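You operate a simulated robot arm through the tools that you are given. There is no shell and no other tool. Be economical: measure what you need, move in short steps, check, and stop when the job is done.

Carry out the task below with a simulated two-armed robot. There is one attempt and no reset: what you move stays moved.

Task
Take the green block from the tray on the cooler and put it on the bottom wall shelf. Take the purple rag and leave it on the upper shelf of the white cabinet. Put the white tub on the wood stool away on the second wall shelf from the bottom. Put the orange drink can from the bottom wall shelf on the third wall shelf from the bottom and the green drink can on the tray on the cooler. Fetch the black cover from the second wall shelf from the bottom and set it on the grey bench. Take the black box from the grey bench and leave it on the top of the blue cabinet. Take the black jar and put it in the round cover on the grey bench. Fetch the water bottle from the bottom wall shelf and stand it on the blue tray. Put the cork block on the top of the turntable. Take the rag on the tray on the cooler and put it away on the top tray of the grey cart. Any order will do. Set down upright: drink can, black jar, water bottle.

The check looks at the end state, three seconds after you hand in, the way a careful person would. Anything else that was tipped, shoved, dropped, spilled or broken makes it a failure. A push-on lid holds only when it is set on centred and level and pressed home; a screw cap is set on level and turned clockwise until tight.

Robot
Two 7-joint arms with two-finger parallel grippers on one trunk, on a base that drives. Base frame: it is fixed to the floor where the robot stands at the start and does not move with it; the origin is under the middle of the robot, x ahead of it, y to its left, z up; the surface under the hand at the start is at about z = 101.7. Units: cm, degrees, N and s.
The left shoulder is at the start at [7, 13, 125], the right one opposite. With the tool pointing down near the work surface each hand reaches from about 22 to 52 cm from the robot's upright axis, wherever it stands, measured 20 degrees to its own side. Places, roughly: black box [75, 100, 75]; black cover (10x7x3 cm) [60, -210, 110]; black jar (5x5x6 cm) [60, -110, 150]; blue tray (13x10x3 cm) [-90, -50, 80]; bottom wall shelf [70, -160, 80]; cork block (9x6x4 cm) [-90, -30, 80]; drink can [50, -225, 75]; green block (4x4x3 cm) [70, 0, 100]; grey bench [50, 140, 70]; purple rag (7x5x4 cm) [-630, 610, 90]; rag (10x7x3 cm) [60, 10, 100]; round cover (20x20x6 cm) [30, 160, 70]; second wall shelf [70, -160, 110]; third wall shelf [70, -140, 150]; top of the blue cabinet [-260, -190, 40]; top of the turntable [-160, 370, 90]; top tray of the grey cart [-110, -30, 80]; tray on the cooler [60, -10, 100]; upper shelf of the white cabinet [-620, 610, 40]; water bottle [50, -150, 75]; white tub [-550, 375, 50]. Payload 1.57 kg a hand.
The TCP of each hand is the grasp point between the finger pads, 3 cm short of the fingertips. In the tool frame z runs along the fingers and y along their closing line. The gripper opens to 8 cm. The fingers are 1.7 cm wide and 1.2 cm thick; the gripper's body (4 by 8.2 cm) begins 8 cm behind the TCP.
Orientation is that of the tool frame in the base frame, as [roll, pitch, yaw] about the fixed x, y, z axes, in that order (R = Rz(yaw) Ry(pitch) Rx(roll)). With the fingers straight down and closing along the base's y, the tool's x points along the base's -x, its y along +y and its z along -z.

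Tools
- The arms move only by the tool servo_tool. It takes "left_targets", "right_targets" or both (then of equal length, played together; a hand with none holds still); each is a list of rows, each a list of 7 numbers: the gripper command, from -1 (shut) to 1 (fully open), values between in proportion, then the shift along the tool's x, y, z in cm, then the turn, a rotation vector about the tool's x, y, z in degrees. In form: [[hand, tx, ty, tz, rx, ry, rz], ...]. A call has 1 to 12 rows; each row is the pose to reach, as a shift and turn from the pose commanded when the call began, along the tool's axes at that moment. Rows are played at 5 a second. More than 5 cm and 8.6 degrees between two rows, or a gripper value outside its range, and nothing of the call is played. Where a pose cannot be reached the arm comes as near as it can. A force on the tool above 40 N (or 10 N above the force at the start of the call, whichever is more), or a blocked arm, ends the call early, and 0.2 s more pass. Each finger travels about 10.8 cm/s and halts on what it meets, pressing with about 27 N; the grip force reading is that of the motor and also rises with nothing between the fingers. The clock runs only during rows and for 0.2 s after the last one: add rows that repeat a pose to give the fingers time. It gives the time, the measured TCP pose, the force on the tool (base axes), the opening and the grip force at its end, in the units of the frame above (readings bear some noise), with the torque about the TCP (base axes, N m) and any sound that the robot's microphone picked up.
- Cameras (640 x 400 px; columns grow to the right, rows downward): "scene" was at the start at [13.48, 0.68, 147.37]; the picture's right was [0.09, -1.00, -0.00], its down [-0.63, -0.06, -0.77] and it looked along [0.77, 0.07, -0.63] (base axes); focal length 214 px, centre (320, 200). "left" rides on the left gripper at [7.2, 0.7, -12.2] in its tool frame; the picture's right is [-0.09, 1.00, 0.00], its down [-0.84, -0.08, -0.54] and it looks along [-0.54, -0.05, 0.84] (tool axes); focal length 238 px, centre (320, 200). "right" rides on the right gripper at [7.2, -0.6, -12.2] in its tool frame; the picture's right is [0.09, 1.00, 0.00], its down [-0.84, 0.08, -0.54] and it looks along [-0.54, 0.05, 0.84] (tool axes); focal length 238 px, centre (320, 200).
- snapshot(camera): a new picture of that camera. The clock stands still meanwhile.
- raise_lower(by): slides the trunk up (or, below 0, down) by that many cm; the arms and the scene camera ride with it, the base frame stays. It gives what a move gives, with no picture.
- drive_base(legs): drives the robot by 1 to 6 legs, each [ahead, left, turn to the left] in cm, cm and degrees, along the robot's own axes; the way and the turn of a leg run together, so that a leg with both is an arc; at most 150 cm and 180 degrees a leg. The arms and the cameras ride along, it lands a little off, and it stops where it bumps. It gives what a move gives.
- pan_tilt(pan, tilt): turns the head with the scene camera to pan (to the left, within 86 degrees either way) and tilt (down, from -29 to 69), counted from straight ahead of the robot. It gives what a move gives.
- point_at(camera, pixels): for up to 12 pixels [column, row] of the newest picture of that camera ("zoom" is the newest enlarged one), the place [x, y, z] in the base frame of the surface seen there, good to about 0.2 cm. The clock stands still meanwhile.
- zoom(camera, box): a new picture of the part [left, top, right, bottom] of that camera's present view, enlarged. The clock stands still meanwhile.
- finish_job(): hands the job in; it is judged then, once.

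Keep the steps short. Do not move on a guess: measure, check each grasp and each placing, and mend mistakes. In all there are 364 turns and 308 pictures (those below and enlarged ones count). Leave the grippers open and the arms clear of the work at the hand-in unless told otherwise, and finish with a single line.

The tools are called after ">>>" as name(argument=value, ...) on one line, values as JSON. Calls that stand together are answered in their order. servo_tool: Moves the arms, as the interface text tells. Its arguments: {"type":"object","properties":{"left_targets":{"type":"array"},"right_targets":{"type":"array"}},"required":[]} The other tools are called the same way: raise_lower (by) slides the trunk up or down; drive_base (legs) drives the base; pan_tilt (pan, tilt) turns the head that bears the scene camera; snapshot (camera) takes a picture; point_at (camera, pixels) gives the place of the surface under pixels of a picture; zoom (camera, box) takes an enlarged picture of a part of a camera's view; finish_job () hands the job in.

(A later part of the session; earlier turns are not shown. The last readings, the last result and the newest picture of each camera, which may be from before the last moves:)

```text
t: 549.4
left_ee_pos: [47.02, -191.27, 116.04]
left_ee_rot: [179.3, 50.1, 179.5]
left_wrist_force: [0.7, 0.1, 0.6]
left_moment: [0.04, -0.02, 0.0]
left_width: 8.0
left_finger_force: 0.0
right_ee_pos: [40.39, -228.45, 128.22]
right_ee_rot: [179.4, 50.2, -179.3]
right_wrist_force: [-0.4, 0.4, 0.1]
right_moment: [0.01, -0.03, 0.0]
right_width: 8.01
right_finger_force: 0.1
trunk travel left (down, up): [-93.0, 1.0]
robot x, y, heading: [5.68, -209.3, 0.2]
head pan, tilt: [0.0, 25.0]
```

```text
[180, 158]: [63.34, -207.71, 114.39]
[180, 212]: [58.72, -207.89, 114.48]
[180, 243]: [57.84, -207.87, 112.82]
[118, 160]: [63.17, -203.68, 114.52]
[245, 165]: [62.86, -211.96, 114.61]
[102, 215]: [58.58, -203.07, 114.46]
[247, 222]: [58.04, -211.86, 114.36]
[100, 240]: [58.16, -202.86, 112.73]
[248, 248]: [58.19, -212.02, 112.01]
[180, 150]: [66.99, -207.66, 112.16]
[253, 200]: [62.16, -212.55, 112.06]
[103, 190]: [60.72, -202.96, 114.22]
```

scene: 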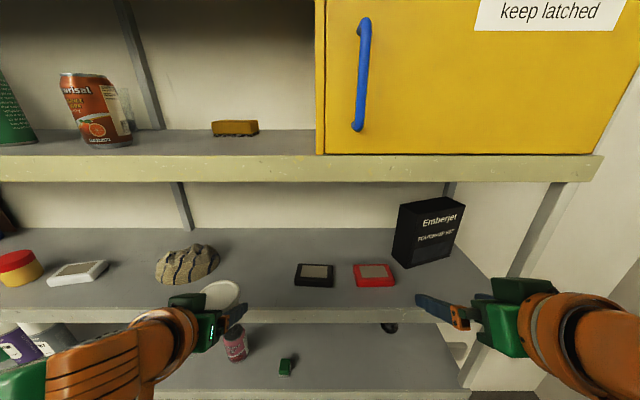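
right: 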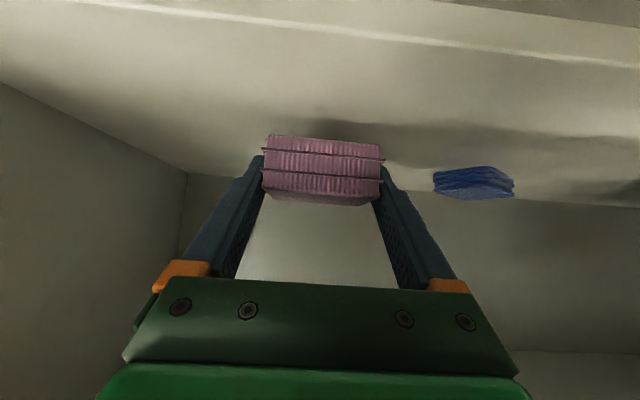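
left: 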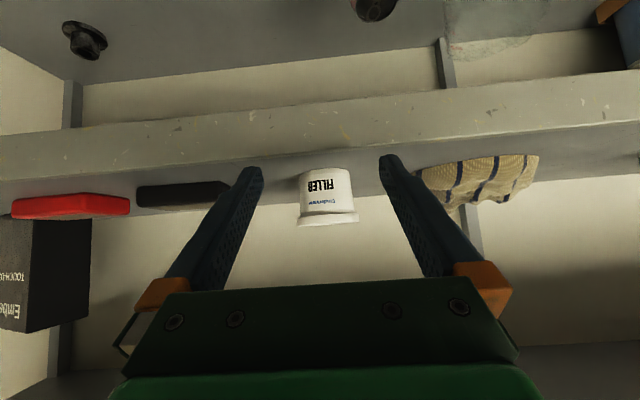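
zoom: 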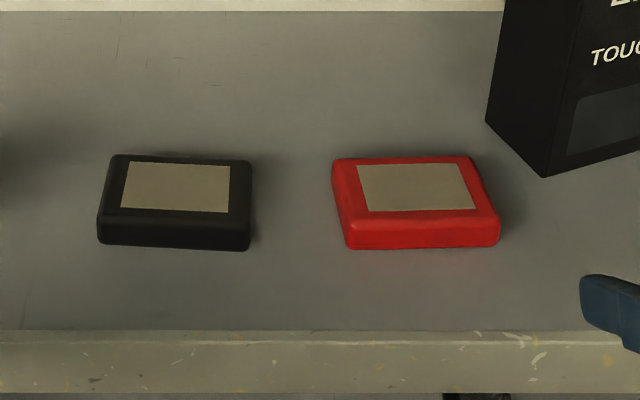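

The cover is 6 cm deep (x 57.8–63.7) and 9.2 cm wide, so I must grip it front-to-back with the hand turned sideways. I'll back off and try that orientation with the left hand in free space.

>>> drive_base(legs=[[-26, 0, 0]])

>>> servo_tool(left_targets=[[1, 0, 0, 0, 0, 8.4, 0], [1, 0, 0, 0, 0, 16.8, 0], [1, 0, 0, 0, 0, 25, 0], [1, 0, 0, 0, 0, 33.4, 0], [1, 0, 0, 0, 0, 41.8, 0], [1, 0, 0, 0, 0, 50, 0]])

>>> servo_tool(left_targets=[[1, 0, 0, 0, 0, 0, -8.2], [1, 0, 0, 0, 0, 0, -16.4], [1, 0, 0, 0, 0, 0, -24.6], [1, 0, 0, 0, 0, 0, -32.8], [1, 0, 0, 0, 0, 0, -41], [1, 0, 0, 0, 0, 0, -49.2], [1, 0, 0, 0, 0, 0, -57.4], [1, 0, 0, 0, 0, 0, -65.6], [1, 0, 0, 0, 0, 0, -73.8], [1, 0, 0, 0, 0, 0, -82], [1, 0, 0, 0, 0, 0, -90]])

>>> servo_tool(left_targets=[[1, 0, 0, 0, 0, 8, 0], [1, 0, 0, 0, 0, 16, 0], [1, 0, 0, 0, 0, 24, 0], [1, 0, 0, 0, 0, 32, 0], [1, 0, 0, 0, 0, 40, 0]])

>>> snapshot(camera="scene")

```text
t: 551.3
left_ee_pos: [21.62, -191.22, 115.9]
left_ee_rot: [179.2, 50.0, 179.5]
left_wrist_force: [0.0, -0.2, -0.5]
left_moment: [0.01, 0.01, 0.0]
left_width: 7.98
left_finger_force: 0.0
right_ee_pos: [15.03, -228.46, 128.04]
right_ee_rot: [179.4, 49.9, -179.2]
right_wrist_force: [-0.1, 0.3, 0.3]
right_moment: [0.0, 0.0, -0.02]
right_width: 8.03
right_finger_force: 0.1
trunk travel left (down, up): [-93.0, 1.0]
robot x, y, heading: [-20.46, -209.15, 0.2]
head pan, tilt: [0.0, 25.0]
```

```text
t: 552.7
left_ee_pos: [21.39, -191.38, 116.04]
left_ee_rot: [179.6, -0.2, 179.8]
left_wrist_force: [0.3, 0.4, -0.4]
left_moment: [-0.02, 0.02, 0.01]
left_width: 8.02
left_finger_force: 0.0
right_ee_pos: [14.74, -228.65, 128.15]
right_ee_rot: [179.4, 50.0, -179.4]
right_wrist_force: [-0.2, -1.0, 0.6]
right_moment: [-0.02, -0.04, -0.03]
right_width: 8.01
right_finger_force: 0.1
trunk travel left (down, up): [-93.0, 1.0]
robot x, y, heading: [-20.53, -208.99, 0.0]
head pan, tilt: [0.0, 25.0]
```

```text
t: 555.1
left_ee_pos: [21.29, -191.32, 116.06]
left_ee_rot: [-180.0, 0.3, -89.7]
left_wrist_force: [0.2, -0.5, 0.5]
left_moment: [0.02, 0.0, -0.03]
left_width: 8.02
left_finger_force: 0.0
right_ee_pos: [14.52, -228.56, 128.19]
right_ee_rot: [179.4, 50.1, -179.3]
right_wrist_force: [0.2, 0.2, 0.4]
right_moment: [-0.01, -0.04, 0.01]
right_width: 8.01
right_finger_force: 0.1
trunk travel left (down, up): [-93.0, 1.0]
robot x, y, heading: [-20.58, -208.86, 0.0]
head pan, tilt: [0.0, 25.0]
```

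```text
t: 556.3
left_ee_pos: [21.26, -191.16, 116.04]
left_ee_rot: [-179.8, -39.7, -90.0]
left_wrist_force: [-0.1, 0.1, -0.5]
left_moment: [-0.01, 0.01, 0.0]
left_width: 7.97
left_finger_force: 0.1
right_ee_pos: [14.64, -228.38, 128.27]
right_ee_rot: [179.5, 50.1, -179.4]
right_wrist_force: [-0.1, 0.0, 0.1]
right_moment: [0.01, 0.02, 0.0]
right_width: 7.99
right_finger_force: 0.0
trunk travel left (down, up): [-93.0, 1.0]
robot x, y, heading: [-20.51, -209.16, 0.3]
head pan, tilt: [0.0, 25.0]
```

```text
127 pictures are left
```

scene: 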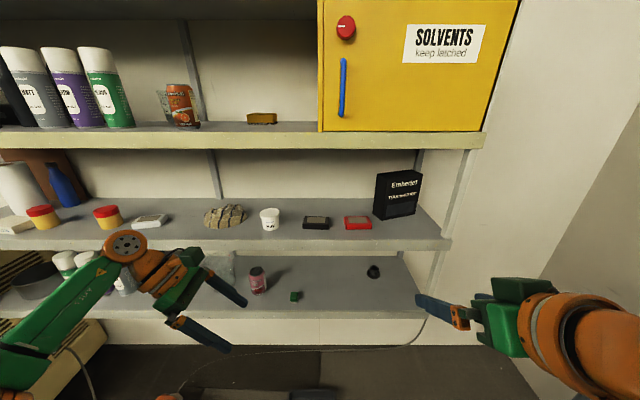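

The orientation works (fingers point right and down). I'll check how high the wrist stands above the fingertips.

>>> point_at(camera="scene", pixels=[[125, 232], [150, 255], [190, 255], [110, 240], [90, 265], [225, 345], [150, 270]])

>>> snapshot(camera="left")

```text
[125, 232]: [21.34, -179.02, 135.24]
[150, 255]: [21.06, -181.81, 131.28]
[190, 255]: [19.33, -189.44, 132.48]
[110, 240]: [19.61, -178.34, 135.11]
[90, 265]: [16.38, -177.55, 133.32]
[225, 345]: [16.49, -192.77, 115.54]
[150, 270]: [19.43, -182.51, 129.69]
```

```text
126 pictures are left
```

left: 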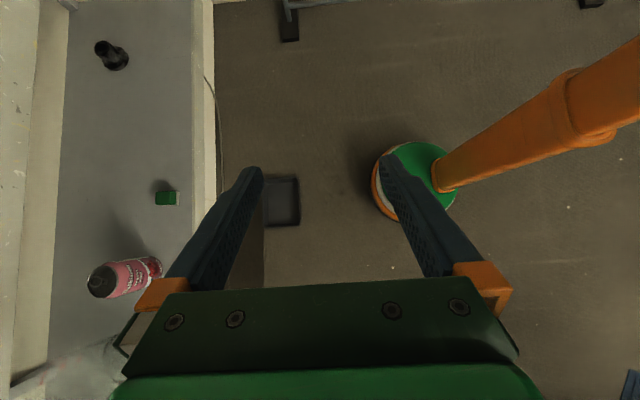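

The wrist top is 19.5 cm above the TCP, so it fits under the third shelf. I'll raise the hand 5 cm, shift right 15 cm and approach to just before the shelf edge.

>>> servo_tool(left_targets=[[1, 1.6, 0, -2, 0, 0, 0], [1, 3.2, 0, -3.8, 0, 0, 0]])

>>> drive_base(legs=[[0, -14.8, -0.2], [20, 0, 0]])

>>> snapshot(camera="left")

>>> snapshot(camera="scene")

```text
t: 556.9
left_ee_pos: [21.27, -191.47, 121.02]
left_ee_rot: [-179.9, -39.6, -90.2]
left_wrist_force: [-0.3, -0.4, -0.1]
left_moment: [-0.02, 0.0, -0.01]
left_width: 8.02
left_finger_force: 0.1
right_ee_pos: [14.55, -228.59, 128.09]
right_ee_rot: [179.5, 50.1, -179.2]
right_wrist_force: [0.2, 0.9, 0.6]
right_moment: [-0.01, -0.01, 0.04]
right_width: 7.99
right_finger_force: 0.0
trunk travel left (down, up): [-93.0, 1.0]
robot x, y, heading: [-20.45, -209.08, 0.2]
head pan, tilt: [0.0, 25.0]
```

```text
t: 559.4
left_ee_pos: [40.85, -206.27, 121.29]
left_ee_rot: [-179.6, -39.6, -90.5]
left_wrist_force: [-1.2, 0.2, -0.2]
left_moment: [0.04, 0.01, -0.02]
left_width: 8.0
left_finger_force: 0.0
right_ee_pos: [34.05, -243.43, 128.31]
right_ee_rot: [179.4, 50.3, -179.5]
right_wrist_force: [0.2, -0.1, -0.9]
right_moment: [-0.02, -0.02, 0.0]
right_width: 8.0
right_finger_force: 0.0
trunk travel left (down, up): [-93.0, 1.0]
robot x, y, heading: [-0.86, -223.79, -0.3]
head pan, tilt: [0.0, 25.0]
```

```text
125 pictures are left
```

left: 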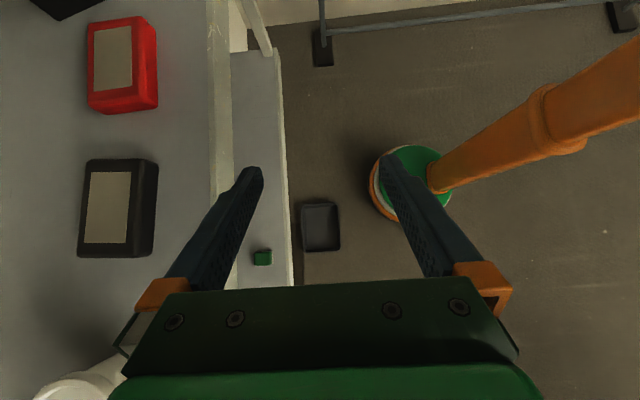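

```text
124 pictures are left
```

scene: 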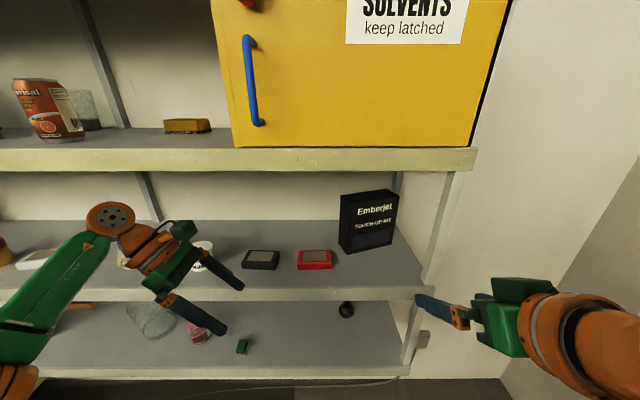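

>>> servo_tool(right_targets=[[1, 0, 4, 0, 0, 0, 0], [1, 0, 8, 0, 0, 0, 0]])

>>> drive_base(legs=[[15, 0, 0.3]])

>>> snapshot(camera="left")

>>> zoom(camera="scene", box=[60, 160, 340, 340])

```text
t: 560.0
left_ee_pos: [41.28, -205.88, 120.97]
left_ee_rot: [-179.7, -39.6, -90.3]
left_wrist_force: [-0.1, 0.2, -0.5]
left_moment: [-0.03, 0.01, 0.0]
left_width: 7.97
left_finger_force: 0.1
right_ee_pos: [34.29, -235.1, 128.41]
right_ee_rot: [179.6, 50.1, -179.4]
right_wrist_force: [-1.0, -0.2, 0.0]
right_moment: [0.0, -0.02, -0.05]
right_width: 8.01
right_finger_force: 0.0
trunk travel left (down, up): [-93.0, 1.0]
robot x, y, heading: [-0.53, -223.72, 0.0]
head pan, tilt: [0.0, 25.0]
```

```text
t: 561.4
left_ee_pos: [55.97, -205.98, 121.06]
left_ee_rot: [-179.5, -39.7, -90.1]
left_wrist_force: [0.2, -0.6, 0.4]
left_moment: [0.0, 0.0, 0.01]
left_width: 7.99
left_finger_force: 0.0
right_ee_pos: [49.24, -235.1, 128.42]
right_ee_rot: [179.4, 50.3, -179.0]
right_wrist_force: [-0.4, 0.0, 0.7]
right_moment: [0.01, -0.03, 0.0]
right_width: 7.98
right_finger_force: 0.2
trunk travel left (down, up): [-93.0, 1.0]
robot x, y, heading: [14.78, -224.04, 0.4]
head pan, tilt: [0.0, 25.0]
```

```text
123 pictures are left
```

left: 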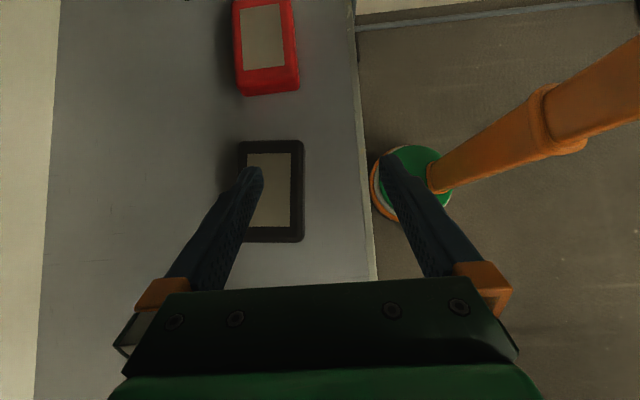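

```text
2.22 times, centred on (200, 250) of scene
```

zoom: 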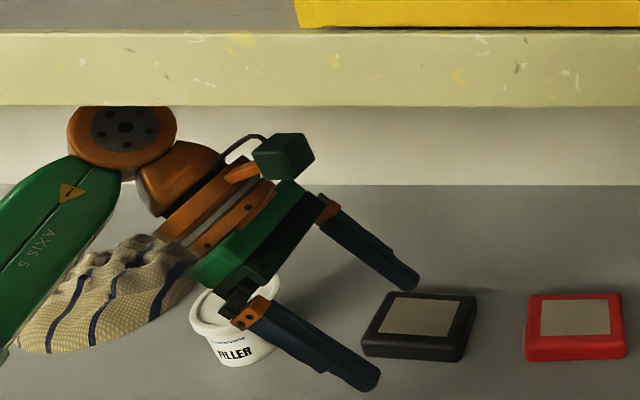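

The rear finger is above the cover. I'll shift 4.9 cm further in (+x) and look.

>>> servo_tool(left_targets=[[1, 0, -2.5, 0, 0, 0, 0], [1, 0, -4.9, 0, 0, 0, 0], [1, 0, -4.9, 0, 0, 0, 0]])

>>> snapshot(camera="left")

```text
t: 562.2
left_ee_pos: [60.94, -205.95, 121.07]
left_ee_rot: [-179.8, -39.6, -90.0]
left_wrist_force: [0.3, -0.2, 0.3]
left_moment: [-0.03, 0.03, 0.01]
left_width: 7.99
left_finger_force: 0.1
left hand out of reach, approached as far as the arm can: row 2
right_ee_pos: [49.65, -235.16, 128.23]
right_ee_rot: [179.5, 50.1, -179.2]
right_wrist_force: [-0.3, -1.0, -0.3]
right_moment: [-0.01, -0.01, 0.02]
right_width: 8.0
right_finger_force: 0.1
trunk travel left (down, up): [-93.0, 1.0]
robot x, y, heading: [14.53, -223.7, 0.2]
head pan, tilt: [0.0, 25.0]
```

```text
121 pictures are left
```

left: 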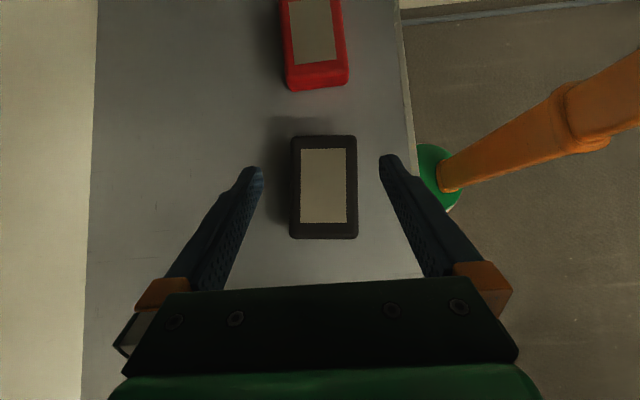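

Centred over the cover. I'll lower 5.8 cm in steps, then close.

>>> servo_tool(left_targets=[[1, -1.5, 0, 1.8, 0, 0, 0], [1, -2.8, 0, 3.4, 0, 0, 0], [1, -3.65, 0, 4.4, 0, 0, 0], [1, -3.65, 0, 4.4, 0, 0, 0], [0.3, -3.65, 0, 4.4, 0, 0, 0], [-0.4, -3.65, 0, 4.4, 0, 0, 0], [-1, -3.65, 0, 4.4, 0, 0, 0], [-1, -3.65, 0, 4.4, 0, 0, 0]])

>>> snapshot(camera="left")

```text
t: 564.0
left_ee_pos: [61.22, -205.93, 115.38]
left_ee_rot: [-179.8, -39.5, -89.8]
left_wrist_force: [-1.4, -0.5, 0.9]
left_moment: [-0.12, 0.11, -0.03]
left_width: 6.17
left_finger_force: 27.3
right_ee_pos: [49.57, -235.19, 128.33]
right_ee_rot: [179.5, 50.1, -179.2]
right_wrist_force: [0.0, 0.0, 0.2]
right_moment: [0.01, -0.01, 0.01]
right_width: 7.99
right_finger_force: 0.1
trunk travel left (down, up): [-93.0, 1.0]
robot x, y, heading: [14.7, -223.72, 0.1]
head pan, tilt: [0.0, 25.0]
```

```text
120 pictures are left
```

left: 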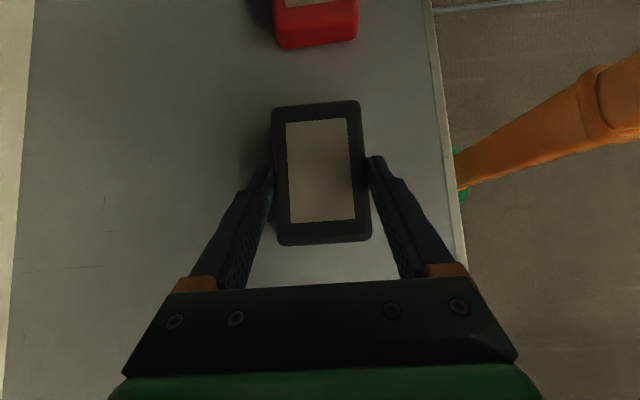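

The cover is gripped (6.2 cm). I'll lift 4.5 cm and drive straight back out.

>>> servo_tool(left_targets=[[-1, 1.4, 0, -1.7, 0, 0, 0], [-1, 2.9, 0, -3.5, 0, 0, 0]])

>>> drive_base(legs=[[-30, 0, 0]])

>>> snapshot(camera="left")

>>> snapshot(camera="scene")

```text
t: 564.6
left_ee_pos: [61.33, -206.02, 119.9]
left_ee_rot: [-179.8, -39.6, -89.9]
left_wrist_force: [-0.8, -0.3, -2.7]
left_moment: [0.07, -0.01, -0.03]
left_width: 6.15
left_finger_force: 26.6
right_ee_pos: [49.72, -235.3, 128.27]
right_ee_rot: [179.3, 50.0, -179.2]
right_wrist_force: [0.8, 0.2, -0.4]
right_moment: [0.02, -0.02, 0.0]
right_width: 7.99
right_finger_force: 0.0
trunk travel left (down, up): [-93.0, 1.0]
robot x, y, heading: [14.74, -223.77, 0.2]
head pan, tilt: [0.0, 25.0]
```

```text
t: 566.6
left_ee_pos: [31.55, -205.93, 119.64]
left_ee_rot: [179.9, -39.4, -89.6]
left_wrist_force: [1.8, 0.6, -2.9]
left_moment: [0.02, -0.01, 0.07]
left_width: 6.16
left_finger_force: 27.1
right_ee_pos: [19.99, -235.24, 128.23]
right_ee_rot: [179.4, 49.9, -179.0]
right_wrist_force: [-0.6, 0.7, 0.7]
right_moment: [0.01, -0.01, 0.03]
right_width: 7.99
right_finger_force: 0.1
trunk travel left (down, up): [-93.0, 1.0]
robot x, y, heading: [-15.56, -224.23, 0.2]
head pan, tilt: [0.0, 25.0]
```

```text
119 pictures are left
```

left: 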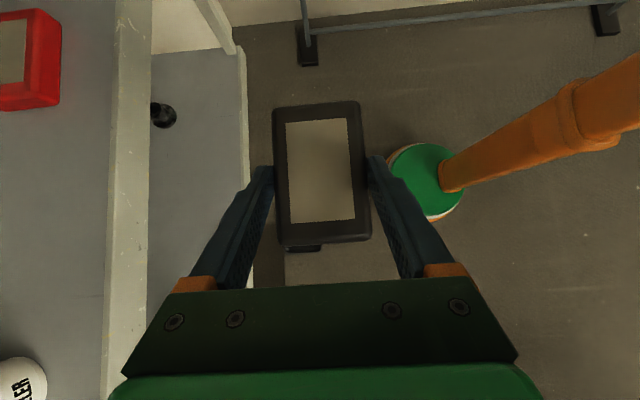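

```text
118 pictures are left
```

scene: 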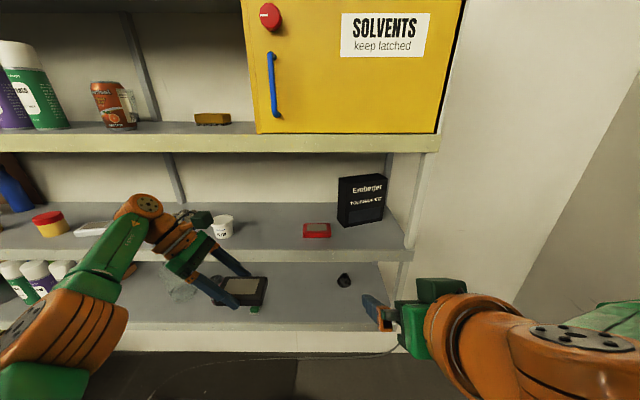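

The cover is safely out. Next is the black jar on the third shelf. I'll slide left to y≈-98 and look.

>>> drive_base(legs=[[0, 63, 0], [0, 62, 0]])

>>> pan_tilt(pan=-10, tilt=5)

>>> snapshot(camera="scene")

```text
t: 573.3
left_ee_pos: [30.6, -80.21, 119.79]
left_ee_rot: [-179.8, -39.4, -89.7]
left_wrist_force: [0.5, 0.6, -2.5]
left_moment: [0.03, 0.02, 0.02]
left_width: 6.17
left_finger_force: 26.9
right_ee_pos: [19.18, -109.56, 128.32]
right_ee_rot: [179.4, 50.0, -179.2]
right_wrist_force: [-0.1, -0.3, 0.2]
right_moment: [-0.01, 0.02, 0.0]
right_width: 8.0
right_finger_force: 0.1
trunk travel left (down, up): [-93.0, 1.0]
robot x, y, heading: [-16.14, -98.02, 0.3]
head pan, tilt: [0.0, 25.0]
```

```text
t: 574.1
left_ee_pos: [30.63, -80.16, 119.73]
left_ee_rot: [-179.9, -39.5, -89.7]
left_wrist_force: [-0.4, 0.7, -2.5]
left_moment: [0.04, 0.01, 0.01]
left_width: 6.17
left_finger_force: 27.2
right_ee_pos: [19.09, -109.32, 128.29]
right_ee_rot: [179.3, 50.1, -179.0]
right_wrist_force: [-1.1, 0.1, -0.9]
right_moment: [0.0, 0.04, -0.03]
right_width: 8.02
right_finger_force: 0.0
trunk travel left (down, up): [-93.0, 1.0]
robot x, y, heading: [-16.37, -97.99, 0.1]
head pan, tilt: [-10.0, 5.0]
```

```text
117 pictures are left
```

scene: 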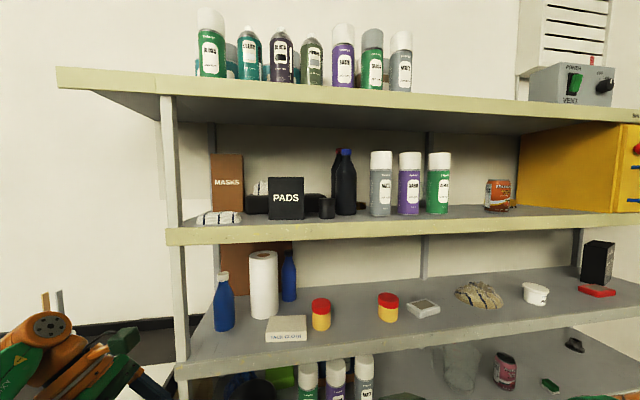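

>>> zoom(camera="scene", box=[230, 140, 400, 240])

>>> point_at(camera="zoom", pixels=[[365, 260], [350, 260], [382, 260], [365, 225], [365, 290], [415, 250], [395, 250], [275, 230], [450, 230], [230, 300], [338, 230], [365, 305]])

```text
3.76 times, centred on (315, 190) of scene
```

zoom: 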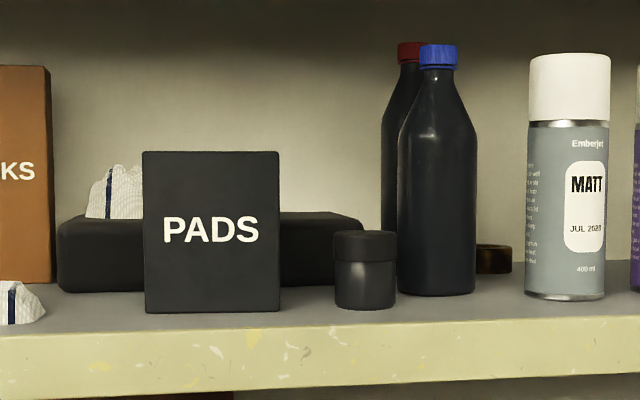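

```text
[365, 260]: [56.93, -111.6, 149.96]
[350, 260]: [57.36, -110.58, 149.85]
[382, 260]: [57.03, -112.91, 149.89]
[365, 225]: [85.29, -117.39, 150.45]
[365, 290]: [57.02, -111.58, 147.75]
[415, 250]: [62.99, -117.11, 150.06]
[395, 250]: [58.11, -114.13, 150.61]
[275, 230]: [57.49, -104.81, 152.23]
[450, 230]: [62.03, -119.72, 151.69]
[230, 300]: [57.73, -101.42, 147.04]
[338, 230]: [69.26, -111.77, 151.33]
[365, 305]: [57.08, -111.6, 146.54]
```

>>> point_at(camera="scene", pixels=[[170, 200], [180, 300], [170, 238], [62, 80], [176, 375], [222, 320]])

```text
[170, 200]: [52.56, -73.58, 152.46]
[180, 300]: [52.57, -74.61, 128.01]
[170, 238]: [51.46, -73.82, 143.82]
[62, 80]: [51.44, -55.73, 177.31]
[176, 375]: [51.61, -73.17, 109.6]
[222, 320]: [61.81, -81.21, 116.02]
```

The shelf's left post is at y -74, so the left hand with the cover must stay back. I'll pull it in 13 cm, and set the right hand to 70° tilt and raised.

>>> servo_tool(left_targets=[[-1, 0, 4.3, 0, 0, 0, 0], [-1, 0, 8.6, 0, 0, 0, 0], [-1, 0, 13, 0, 0, 0, 0], [-1, 0, 13, 0, 0, 0, 0], [-1, 0, 13, 0, 0, 0, 0], [-1, 0, 13, 0, 0, 0, 0]], right_targets=[[0.45, -4, -0.5, -0.5, 0, -4, 0], [0.45, -8, -1, -0.5, 0, -8, 0], [0.45, -12, -1, 0, 0, -12, 0], [0.45, -16, -1, 0.5, 0, -16, 0], [0.45, -19.5, -1, 1, 0, -20, 0], [0.45, -22.5, -1, 2, 0, -20, 0]])

>>> snapshot(camera="right")

```text
t: 575.5
left_ee_pos: [17.52, -80.14, 119.67]
left_ee_rot: [-179.9, -39.5, -89.7]
left_wrist_force: [-0.4, -0.1, -2.7]
left_moment: [0.07, 0.0, 0.0]
left_width: 6.18
left_finger_force: 27.3
right_ee_pos: [35.13, -110.2, 144.35]
right_ee_rot: [179.0, 70.1, -179.4]
right_wrist_force: [-0.1, 0.2, 0.2]
right_moment: [0.03, -0.03, -0.01]
right_width: 5.77
right_finger_force: 0.1
trunk travel left (down, up): [-93.0, 1.0]
robot x, y, heading: [-15.97, -98.19, 0.6]
head pan, tilt: [-10.0, 5.0]
```

```text
115 pictures are left
```

right: 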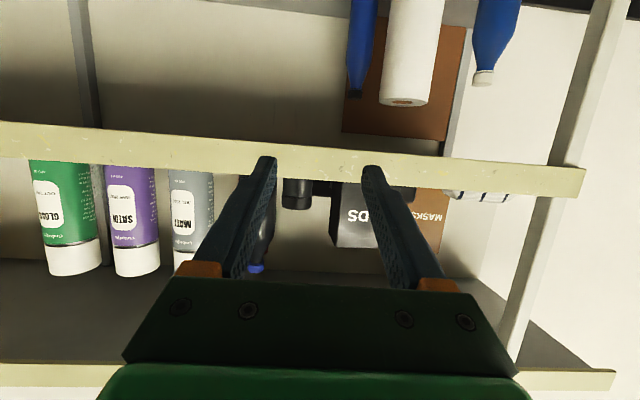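

>>> servo_tool(right_targets=[[0.45, -2.1, -0.6, -2.9, 0, 0, 0], [0.45, -4.3, -1.2, -5.8, 0, 0, 0], [0.45, -4.3, -1.2, -5.8, 0, 0, 0]])

>>> drive_base(legs=[[13, 0, -0.5]])

>>> snapshot(camera="right")

```text
t: 576.3
left_ee_pos: [17.58, -80.04, 119.74]
left_ee_rot: [-179.8, -39.5, -89.6]
left_wrist_force: [0.7, 0.3, -2.2]
left_moment: [0.04, 0.01, 0.01]
left_width: 6.16
left_finger_force: 27.2
right_ee_pos: [31.05, -111.35, 150.18]
right_ee_rot: [178.9, 70.0, -179.5]
right_wrist_force: [0.6, 0.1, -0.1]
right_moment: [0.03, 0.02, -0.03]
right_width: 5.84
right_finger_force: 0.0
trunk travel left (down, up): [-93.0, 1.0]
robot x, y, heading: [-16.46, -97.82, 0.4]
head pan, tilt: [-10.0, 5.0]
```

```text
t: 577.6
left_ee_pos: [30.16, -80.31, 119.97]
left_ee_rot: [-179.6, -39.5, -90.3]
left_wrist_force: [-0.3, 0.8, -3.7]
left_moment: [0.07, -0.05, 0.02]
left_width: 6.16
left_finger_force: 27.3
right_ee_pos: [43.21, -111.69, 150.41]
right_ee_rot: [178.9, 70.4, 180.0]
right_wrist_force: [0.1, 0.4, 0.3]
right_moment: [-0.02, 0.02, -0.01]
right_width: 5.8
right_finger_force: 0.1
trunk travel left (down, up): [-93.0, 1.0]
robot x, y, heading: [-3.34, -98.0, -0.1]
head pan, tilt: [-10.0, 5.0]
```

```text
114 pictures are left
```

right: 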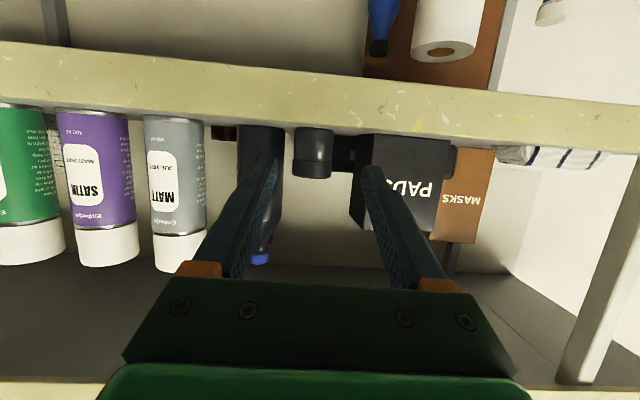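

>>> zoom(camera="right", box=[220, 110, 400, 220])

>>> point_at(camera="zoom", pixels=[[330, 120], [265, 120], [392, 120], [330, 200], [262, 215], [395, 215], [220, 130], [490, 150], [330, 240]])

```text
3.56 times, centred on (310, 165) of right
```

zoom: 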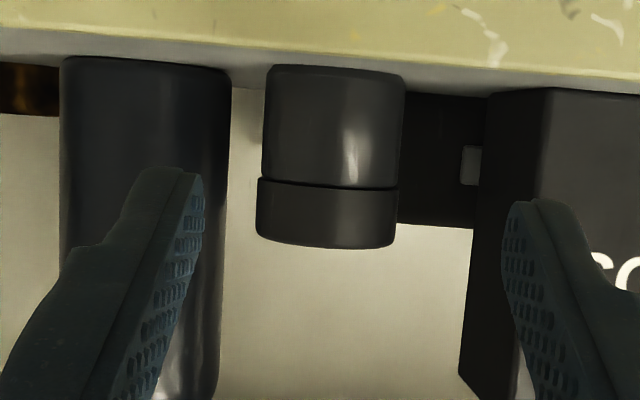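

```text
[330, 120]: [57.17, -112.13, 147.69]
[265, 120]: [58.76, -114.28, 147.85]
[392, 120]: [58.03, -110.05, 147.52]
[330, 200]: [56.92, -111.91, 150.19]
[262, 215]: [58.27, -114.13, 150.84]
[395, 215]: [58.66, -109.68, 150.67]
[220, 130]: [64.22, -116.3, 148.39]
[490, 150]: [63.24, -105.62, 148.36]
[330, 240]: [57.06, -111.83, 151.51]
```

The jar's centre is (59.35,-112.0), 4.7 cm across. I'll drive 10 cm closer, then finish with the arm.

>>> drive_base(legs=[[10, -0.3, 0]])

>>> servo_tool(right_targets=[[0.45, 0.3, 0, 0.3, 0, 0, 0], [0.45, 0.3, 0, 0.3, 0, 0, 0]])

>>> snapshot(camera="right")

```text
t: 578.8
left_ee_pos: [39.62, -80.63, 119.85]
left_ee_rot: [-179.4, -39.6, -90.4]
left_wrist_force: [-0.1, 0.4, -1.6]
left_moment: [0.03, -0.07, 0.02]
left_width: 6.16
left_finger_force: 27.4
right_ee_pos: [52.7, -111.97, 150.69]
right_ee_rot: [178.9, 70.5, 179.9]
right_wrist_force: [-0.2, -0.6, -0.1]
right_moment: [-0.02, 0.02, -0.02]
right_width: 5.82
right_finger_force: 0.0
trunk travel left (down, up): [-93.0, 1.0]
robot x, y, heading: [6.56, -98.33, -0.0]
head pan, tilt: [-10.0, 5.0]
```

```text
t: 579.4
left_ee_pos: [40.26, -80.64, 119.85]
left_ee_rot: [-179.6, -39.5, -90.3]
left_wrist_force: [-0.5, 0.3, -3.3]
left_moment: [0.01, -0.01, 0.02]
left_width: 6.17
left_finger_force: 26.8
right_ee_pos: [53.51, -112.08, 149.96]
right_ee_rot: [178.9, 70.2, 180.0]
right_wrist_force: [-1.3, -0.4, -0.3]
right_moment: [0.02, 0.01, -0.01]
right_width: 5.81
right_finger_force: 0.1
trunk travel left (down, up): [-93.0, 1.0]
robot x, y, heading: [6.77, -98.21, -0.3]
head pan, tilt: [-10.0, 5.0]
```

```text
112 pictures are left
```

right: 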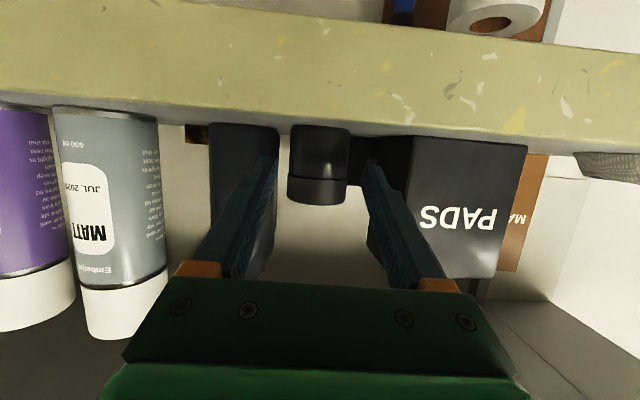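

Centred. I'll advance 4.9 cm and close.

>>> servo_tool(right_targets=[[0.45, -0.6, 0, 2.4, 0, 0, 0], [0.45, -1.18, 0, 4.78, 0, 0, 0], [0.45, -1.18, 0, 4.78, 0, 0, 0], [0, -1.18, 0, 4.78, 0, 0, 0], [-0.5, -1.18, 0, 4.78, 0, 0, 0], [-1, -1.18, 0, 4.78, 0, 0, 0], [-1, -1.18, 0, 4.78, 0, 0, 0]])

>>> snapshot(camera="right")

```text
t: 581.0
left_ee_pos: [40.48, -80.55, 119.86]
left_ee_rot: [-179.8, -39.5, -90.2]
left_wrist_force: [-0.1, 0.4, -2.3]
left_moment: [0.05, 0.0, 0.02]
left_width: 6.17
left_finger_force: 26.8
right_ee_pos: [58.61, -111.94, 149.42]
right_ee_rot: [178.8, 70.2, 179.9]
right_wrist_force: [0.1, -0.1, 2.1]
right_moment: [-0.06, 0.02, 0.01]
right_width: 4.86
right_finger_force: 27.1
trunk travel left (down, up): [-93.0, 1.0]
robot x, y, heading: [6.98, -98.36, -0.3]
head pan, tilt: [-10.0, 5.0]
```

```text
111 pictures are left
```

right: 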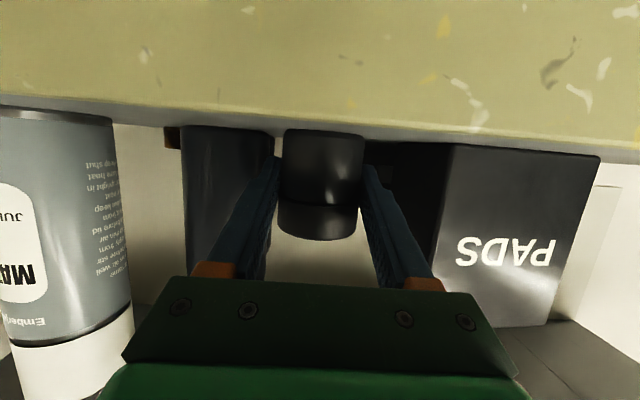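

The jar is gripped. I'll lift 2.5 cm and drive straight back.

>>> servo_tool(right_targets=[[-1, -1.2, 0, -0.4, 0, 0, 0], [-1, -2.35, 0, -0.85, 0, 0, 0], [-1, -2.35, 0, -0.85, 0, 0, 0]])

>>> drive_base(legs=[[-32, 0, 0]])

>>> snapshot(camera="right")

>>> snapshot(camera="scene")

```text
t: 581.8
left_ee_pos: [40.56, -80.69, 119.77]
left_ee_rot: [-179.9, -39.5, -90.2]
left_wrist_force: [0.9, -0.1, -2.6]
left_moment: [0.03, 0.0, 0.0]
left_width: 6.15
left_finger_force: 27.0
right_ee_pos: [58.73, -112.06, 151.84]
right_ee_rot: [178.9, 70.1, -179.9]
right_wrist_force: [0.2, 0.8, 0.1]
right_moment: [0.1, -0.02, 0.0]
right_width: 4.84
right_finger_force: 27.3
trunk travel left (down, up): [-93.0, 1.0]
robot x, y, heading: [6.65, -98.36, 0.0]
head pan, tilt: [-10.0, 5.0]
```

```text
t: 583.9
left_ee_pos: [8.81, -80.54, 119.66]
left_ee_rot: [-180.0, -39.5, -89.9]
left_wrist_force: [0.3, -0.7, -3.4]
left_moment: [0.02, 0.03, -0.03]
left_width: 6.16
left_finger_force: 26.9
right_ee_pos: [27.22, -112.1, 151.6]
right_ee_rot: [178.9, 69.9, 179.9]
right_wrist_force: [1.0, 0.6, -0.3]
right_moment: [0.02, 0.02, 0.06]
right_width: 4.85
right_finger_force: 27.2
trunk travel left (down, up): [-93.0, 1.0]
robot x, y, heading: [-25.49, -98.53, -0.1]
head pan, tilt: [-10.0, 5.0]
```

```text
110 pictures are left
```

right: 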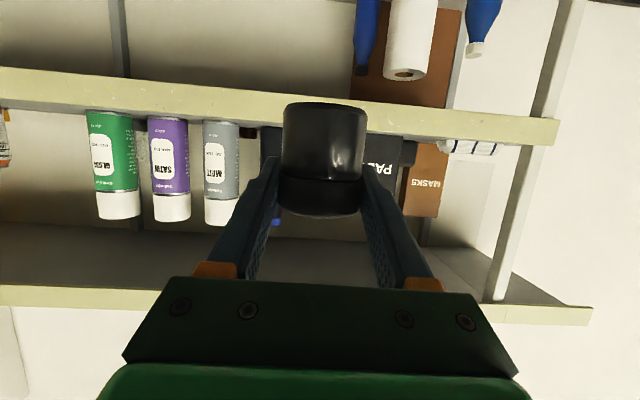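

```text
109 pictures are left
```

scene: 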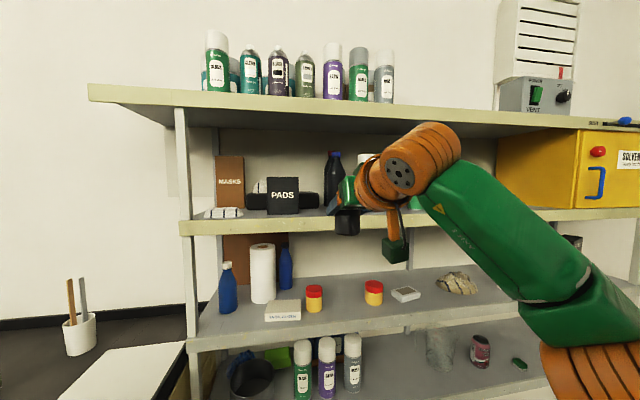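

Both are held. I'll slide left along the lane to the grey bench (y≈135).

>>> drive_base(legs=[[0, 120, 0], [0, 113, 0]])

>>> pan_tilt(pan=0, tilt=40)

>>> snapshot(camera="scene")

```text
t: 595.4
left_ee_pos: [8.27, 152.6, 119.74]
left_ee_rot: [-179.9, -39.5, -89.6]
left_wrist_force: [-0.2, 0.5, -3.1]
left_moment: [0.08, 0.01, 0.0]
left_width: 6.14
left_finger_force: 26.8
right_ee_pos: [26.78, 121.34, 151.83]
right_ee_rot: [178.8, 70.1, -179.7]
right_wrist_force: [0.6, 0.3, -0.4]
right_moment: [-0.01, -0.04, -0.01]
right_width: 4.78
right_finger_force: 27.2
trunk travel left (down, up): [-93.0, 1.0]
robot x, y, heading: [-25.34, 134.91, 0.6]
head pan, tilt: [-10.0, 5.0]
```

```text
t: 596.4
left_ee_pos: [8.17, 152.67, 119.75]
left_ee_rot: [-180.0, -39.6, -89.7]
left_wrist_force: [0.8, 0.1, -2.4]
left_moment: [0.06, 0.01, 0.0]
left_width: 6.17
left_finger_force: 27.0
right_ee_pos: [26.67, 121.56, 151.8]
right_ee_rot: [179.0, 70.1, -179.4]
right_wrist_force: [-0.3, -0.1, 0.0]
right_moment: [-0.01, -0.03, 0.0]
right_width: 4.83
right_finger_force: 27.4
trunk travel left (down, up): [-93.0, 1.0]
robot x, y, heading: [-25.33, 134.73, 0.2]
head pan, tilt: [0.0, 40.0]
```

```text
108 pictures are left
```

scene: 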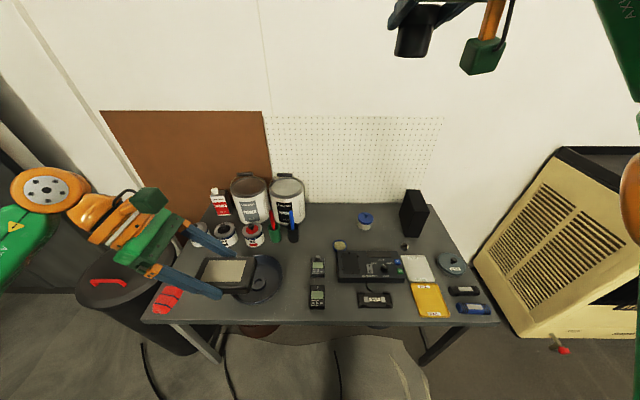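

>>> point_at(camera="scene", pixels=[[325, 225], [325, 245], [300, 260], [290, 305], [265, 285], [285, 275], [262, 258], [240, 300], [318, 262], [370, 235], [440, 240], [337, 262]])

>>> zoom(camera="scene", box=[140, 160, 500, 340])

```text
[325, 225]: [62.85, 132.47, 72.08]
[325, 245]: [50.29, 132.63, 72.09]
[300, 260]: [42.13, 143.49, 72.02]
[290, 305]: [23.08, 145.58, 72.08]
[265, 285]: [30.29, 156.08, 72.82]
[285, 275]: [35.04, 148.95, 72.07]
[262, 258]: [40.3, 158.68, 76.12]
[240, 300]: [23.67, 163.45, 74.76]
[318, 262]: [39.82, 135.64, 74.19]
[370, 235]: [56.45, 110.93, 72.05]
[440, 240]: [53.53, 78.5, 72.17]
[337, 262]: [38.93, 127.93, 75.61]
```

```text
1.78 times, centred on (320, 250) of scene
```

zoom: 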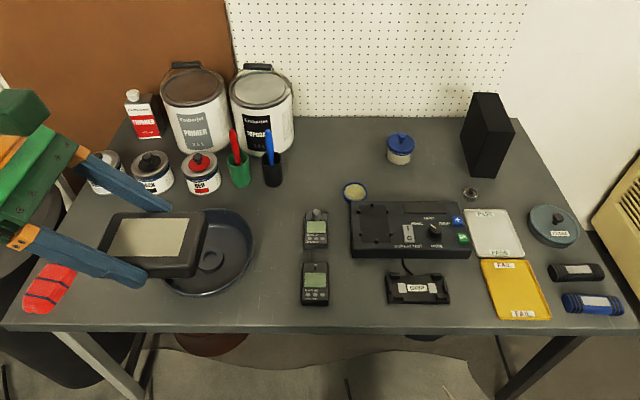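

I'll turn the left hand 60° about the vertical, so that its wrist lies back toward me and away from the cups on the bench.

>>> servo_tool(left_targets=[[-1, 0, 0, 0, 4.8, 0, -5.8], [-1, 0, 0, 0, 9.6, 0, -11.5], [-1, 0, 0, 0, 14.4, 0, -17.3], [-1, 0, 0, 0, 19.2, 0, -23], [-1, 0, 0, 0, 24, 0, -28.8], [-1, 0, 0, 0, 28.8, 0, -34.6], [-1, 0, 0, 0, 33.6, 0, -40.3], [-1, 0, 0, 0, 38.4, 0, -46.1], [-1, 0, 0, 0, 38.4, 0, -46.1]])

>>> point_at(camera="scene", pixels=[[275, 232], [292, 228], [293, 212], [338, 246], [365, 218], [365, 228], [413, 200], [253, 240]])

>>> snapshot(camera="scene")

```text
t: 598.4
left_ee_pos: [8.27, 152.63, 119.73]
left_ee_rot: [-179.6, -39.6, -29.8]
left_wrist_force: [0.7, -0.1, -2.5]
left_moment: [0.05, 0.04, -0.03]
left_width: 6.14
left_finger_force: 26.6
right_ee_pos: [26.71, 121.48, 151.81]
right_ee_rot: [178.9, 70.0, -179.5]
right_wrist_force: [0.6, 0.5, -0.9]
right_moment: [0.0, -0.03, 0.0]
right_width: 4.79
right_finger_force: 27.3
trunk travel left (down, up): [-93.0, 1.0]
robot x, y, heading: [-25.41, 134.74, 0.2]
head pan, tilt: [0.0, 40.0]
```

```text
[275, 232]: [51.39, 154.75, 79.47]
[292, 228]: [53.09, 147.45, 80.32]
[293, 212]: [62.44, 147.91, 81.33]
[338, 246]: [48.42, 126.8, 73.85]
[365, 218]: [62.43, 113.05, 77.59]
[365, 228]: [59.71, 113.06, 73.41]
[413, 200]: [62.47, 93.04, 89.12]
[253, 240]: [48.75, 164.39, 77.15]
```

```text
106 pictures are left
```

scene: 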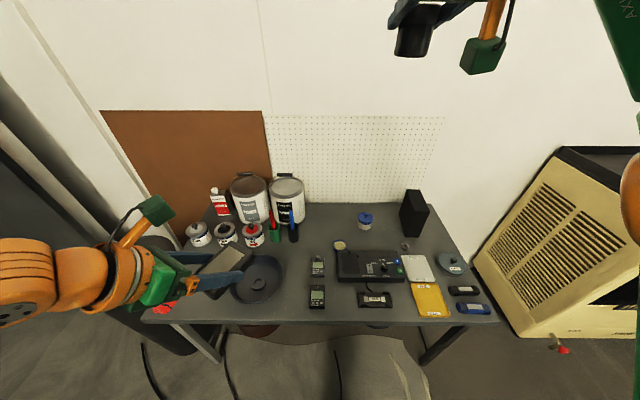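

I'll slide right 18 cm, go 30 cm ahead, and lower the trunk 28 cm.

>>> drive_base(legs=[[0, -17.8, 0], [31, 0, 0]])

>>> raise_lower(by=-28)

>>> snapshot(camera="scene")

>>> snapshot(camera="left")

```text
t: 601.6
left_ee_pos: [39.03, 135.2, 119.87]
left_ee_rot: [-179.5, -39.9, -29.9]
left_wrist_force: [-0.4, 0.3, -2.7]
left_moment: [0.03, 0.02, -0.01]
left_width: 6.16
left_finger_force: 26.8
right_ee_pos: [57.58, 103.87, 151.95]
right_ee_rot: [178.8, 70.2, -179.4]
right_wrist_force: [0.2, 0.3, -1.1]
right_moment: [0.01, -0.03, 0.01]
right_width: 4.8
right_finger_force: 27.1
trunk travel left (down, up): [-93.0, 1.0]
robot x, y, heading: [5.58, 117.25, 0.5]
head pan, tilt: [0.0, 40.0]
```

```text
t: 604.4
left_ee_pos: [39.25, 135.21, 91.71]
left_ee_rot: [-179.7, -39.7, -29.8]
left_wrist_force: [-0.5, -0.1, -2.8]
left_moment: [0.04, 0.04, 0.0]
left_width: 6.18
left_finger_force: 26.8
right_ee_pos: [57.96, 103.93, 123.69]
right_ee_rot: [178.7, 70.0, -179.4]
right_wrist_force: [0.8, -0.5, -0.8]
right_moment: [-0.01, 0.0, -0.03]
right_width: 4.81
right_finger_force: 27.4
trunk travel left (down, up): [-65.0, 29.0]
robot x, y, heading: [5.88, 117.0, 0.6]
head pan, tilt: [0.0, 40.0]
```

```text
105 pictures are left
```

scene: 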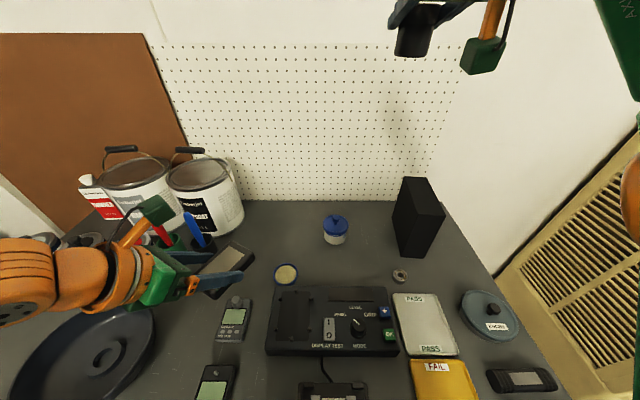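

```text
104 pictures are left
```

left: 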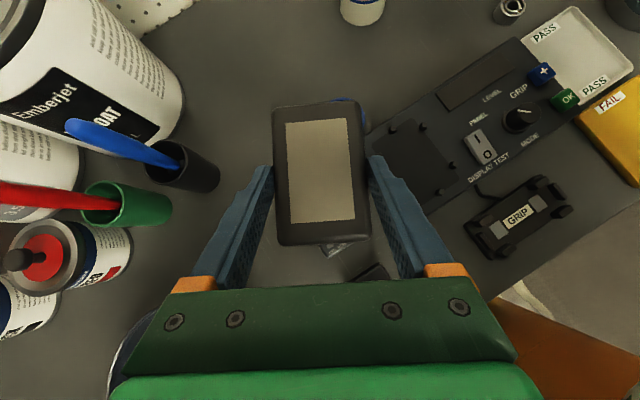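

>>> servo_tool(left_targets=[[-1, 1.8, -1.9, 3.5, 0, 0, 0], [-1, 3.6, -3.8, 7, 0, 0, 0], [-1, 5.5, -5.6, 10.4, 0, 0, 0], [-1, 7.3, -7.5, 13.9, 0, 0, 0], [-1, 7.3, -7.5, 13.9, 0, 0, 0]])

>>> snapshot(camera="scene")

>>> snapshot(camera="left")

```text
t: 605.6
left_ee_pos: [55.67, 134.53, 85.67]
left_ee_rot: [-179.6, -39.9, -29.8]
left_wrist_force: [-0.1, 0.2, -2.4]
left_moment: [0.03, 0.06, 0.02]
left_width: 6.15
left_finger_force: 27.1
right_ee_pos: [57.89, 103.95, 123.84]
right_ee_rot: [178.9, 70.2, -179.5]
right_wrist_force: [0.2, 0.1, -1.2]
right_moment: [-0.01, 0.0, -0.03]
right_width: 4.8
right_finger_force: 27.0
trunk travel left (down, up): [-65.0, 29.0]
robot x, y, heading: [5.78, 116.96, 0.2]
head pan, tilt: [0.0, 40.0]
```

```text
103 pictures are left
```

scene: 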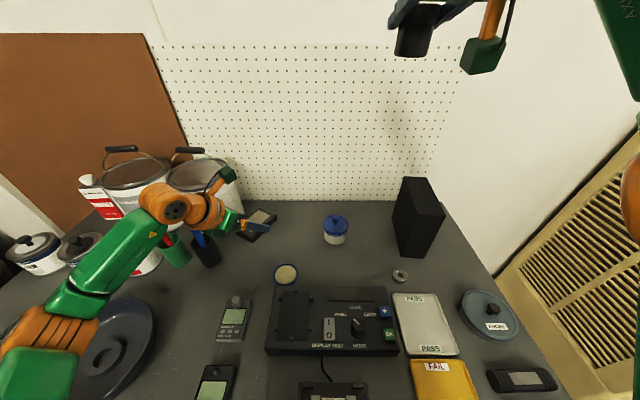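

```text
102 pictures are left
```

left: 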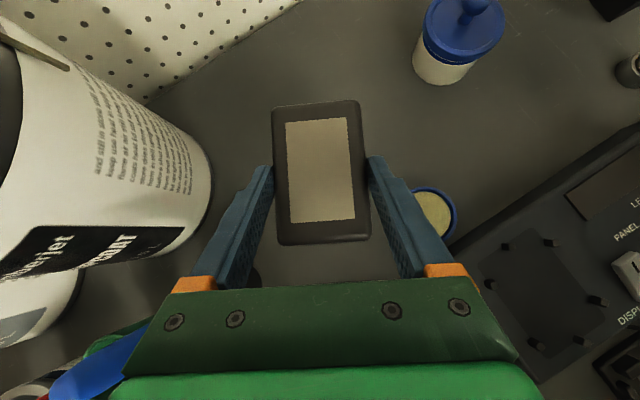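

>>> servo_tool(left_targets=[[-1, 1.29, 1.92, 1.07, 0, 0, 0], [-1, -0.8, 1.92, 3.6, 0, 0, 0], [-1, -2.9, 1.92, 6.1, 0, 0, 0], [-1, -4.3, 1.92, 7.8, 0, 0, 0], [-1, -4.3, 1.92, 7.8, 0, 0, 0]])

>>> snapshot(camera="left")

>>> zoom(camera="scene", box=[100, 150, 340, 310])

```text
t: 606.8
left_ee_pos: [56.08, 132.09, 77.04]
left_ee_rot: [-179.7, -39.6, -29.8]
left_wrist_force: [0.2, 1.0, -3.2]
left_moment: [0.02, 0.02, 0.0]
left_width: 6.18
left_finger_force: 27.3
right_ee_pos: [58.04, 103.96, 123.82]
right_ee_rot: [178.8, 70.1, -179.5]
right_wrist_force: [0.1, 0.4, -1.6]
right_moment: [0.0, 0.03, -0.02]
right_width: 4.81
right_finger_force: 26.9
trunk travel left (down, up): [-65.0, 29.0]
robot x, y, heading: [5.86, 116.9, 0.6]
head pan, tilt: [0.0, 40.0]
```

```text
101 pictures are left
```

left: 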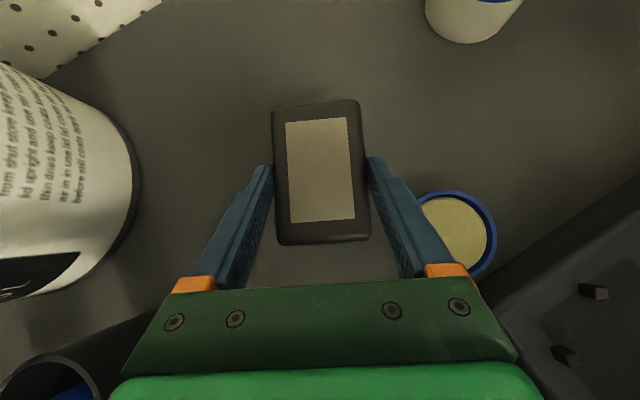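

```text
2.50 times, centred on (220, 230) of scene
```

zoom: 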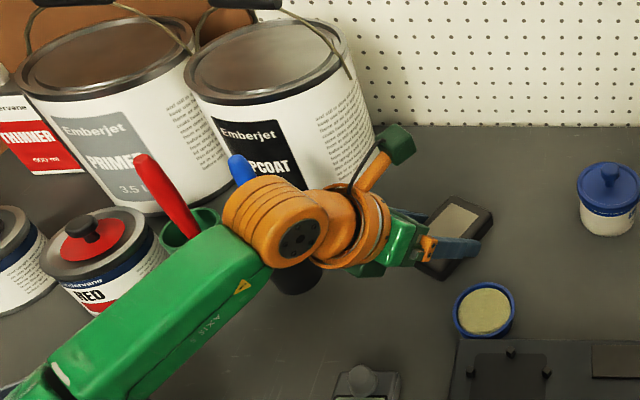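

The right finger is close to the small blue dish, so I'll shift 1.3 cm away from it before lowering the last 1.6 cm.

>>> servo_tool(left_targets=[[-1, 0, -1.4, 0, 0, 0, 0], [-1, -0.6, -1.4, 0.75, 0, 0, 0], [-1, -0.95, -1.4, 1.15, 0, 0, 0], [-1, -1.05, -1.4, 1.28, 0, 0, 0], [-1, -1.05, -1.4, 1.28, 0, 0, 0]])

>>> snapshot(camera="left")

```text
t: 608.0
left_ee_pos: [56.91, 133.39, 75.34]
left_ee_rot: [-179.7, -39.8, -29.7]
left_wrist_force: [-0.1, 1.3, -3.2]
left_moment: [0.06, 0.02, 0.0]
left_width: 6.16
left_finger_force: 27.3
right_ee_pos: [58.07, 103.91, 123.79]
right_ee_rot: [178.8, 70.2, -179.6]
right_wrist_force: [-0.8, -1.0, -1.2]
right_moment: [0.0, -0.02, 0.01]
right_width: 4.83
right_finger_force: 27.0
trunk travel left (down, up): [-65.0, 29.0]
robot x, y, heading: [5.83, 117.23, 0.7]
head pan, tilt: [0.0, 40.0]
```

```text
99 pictures are left
```

left: 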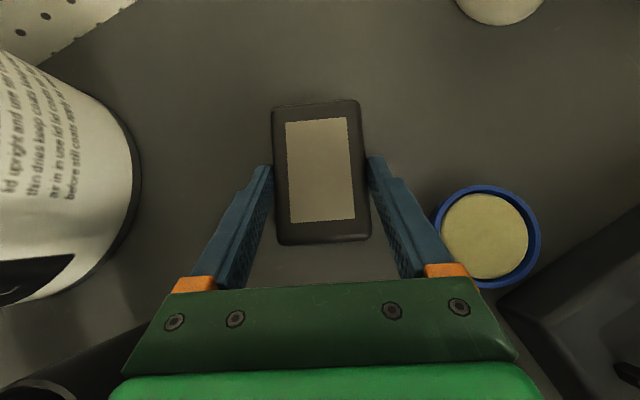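

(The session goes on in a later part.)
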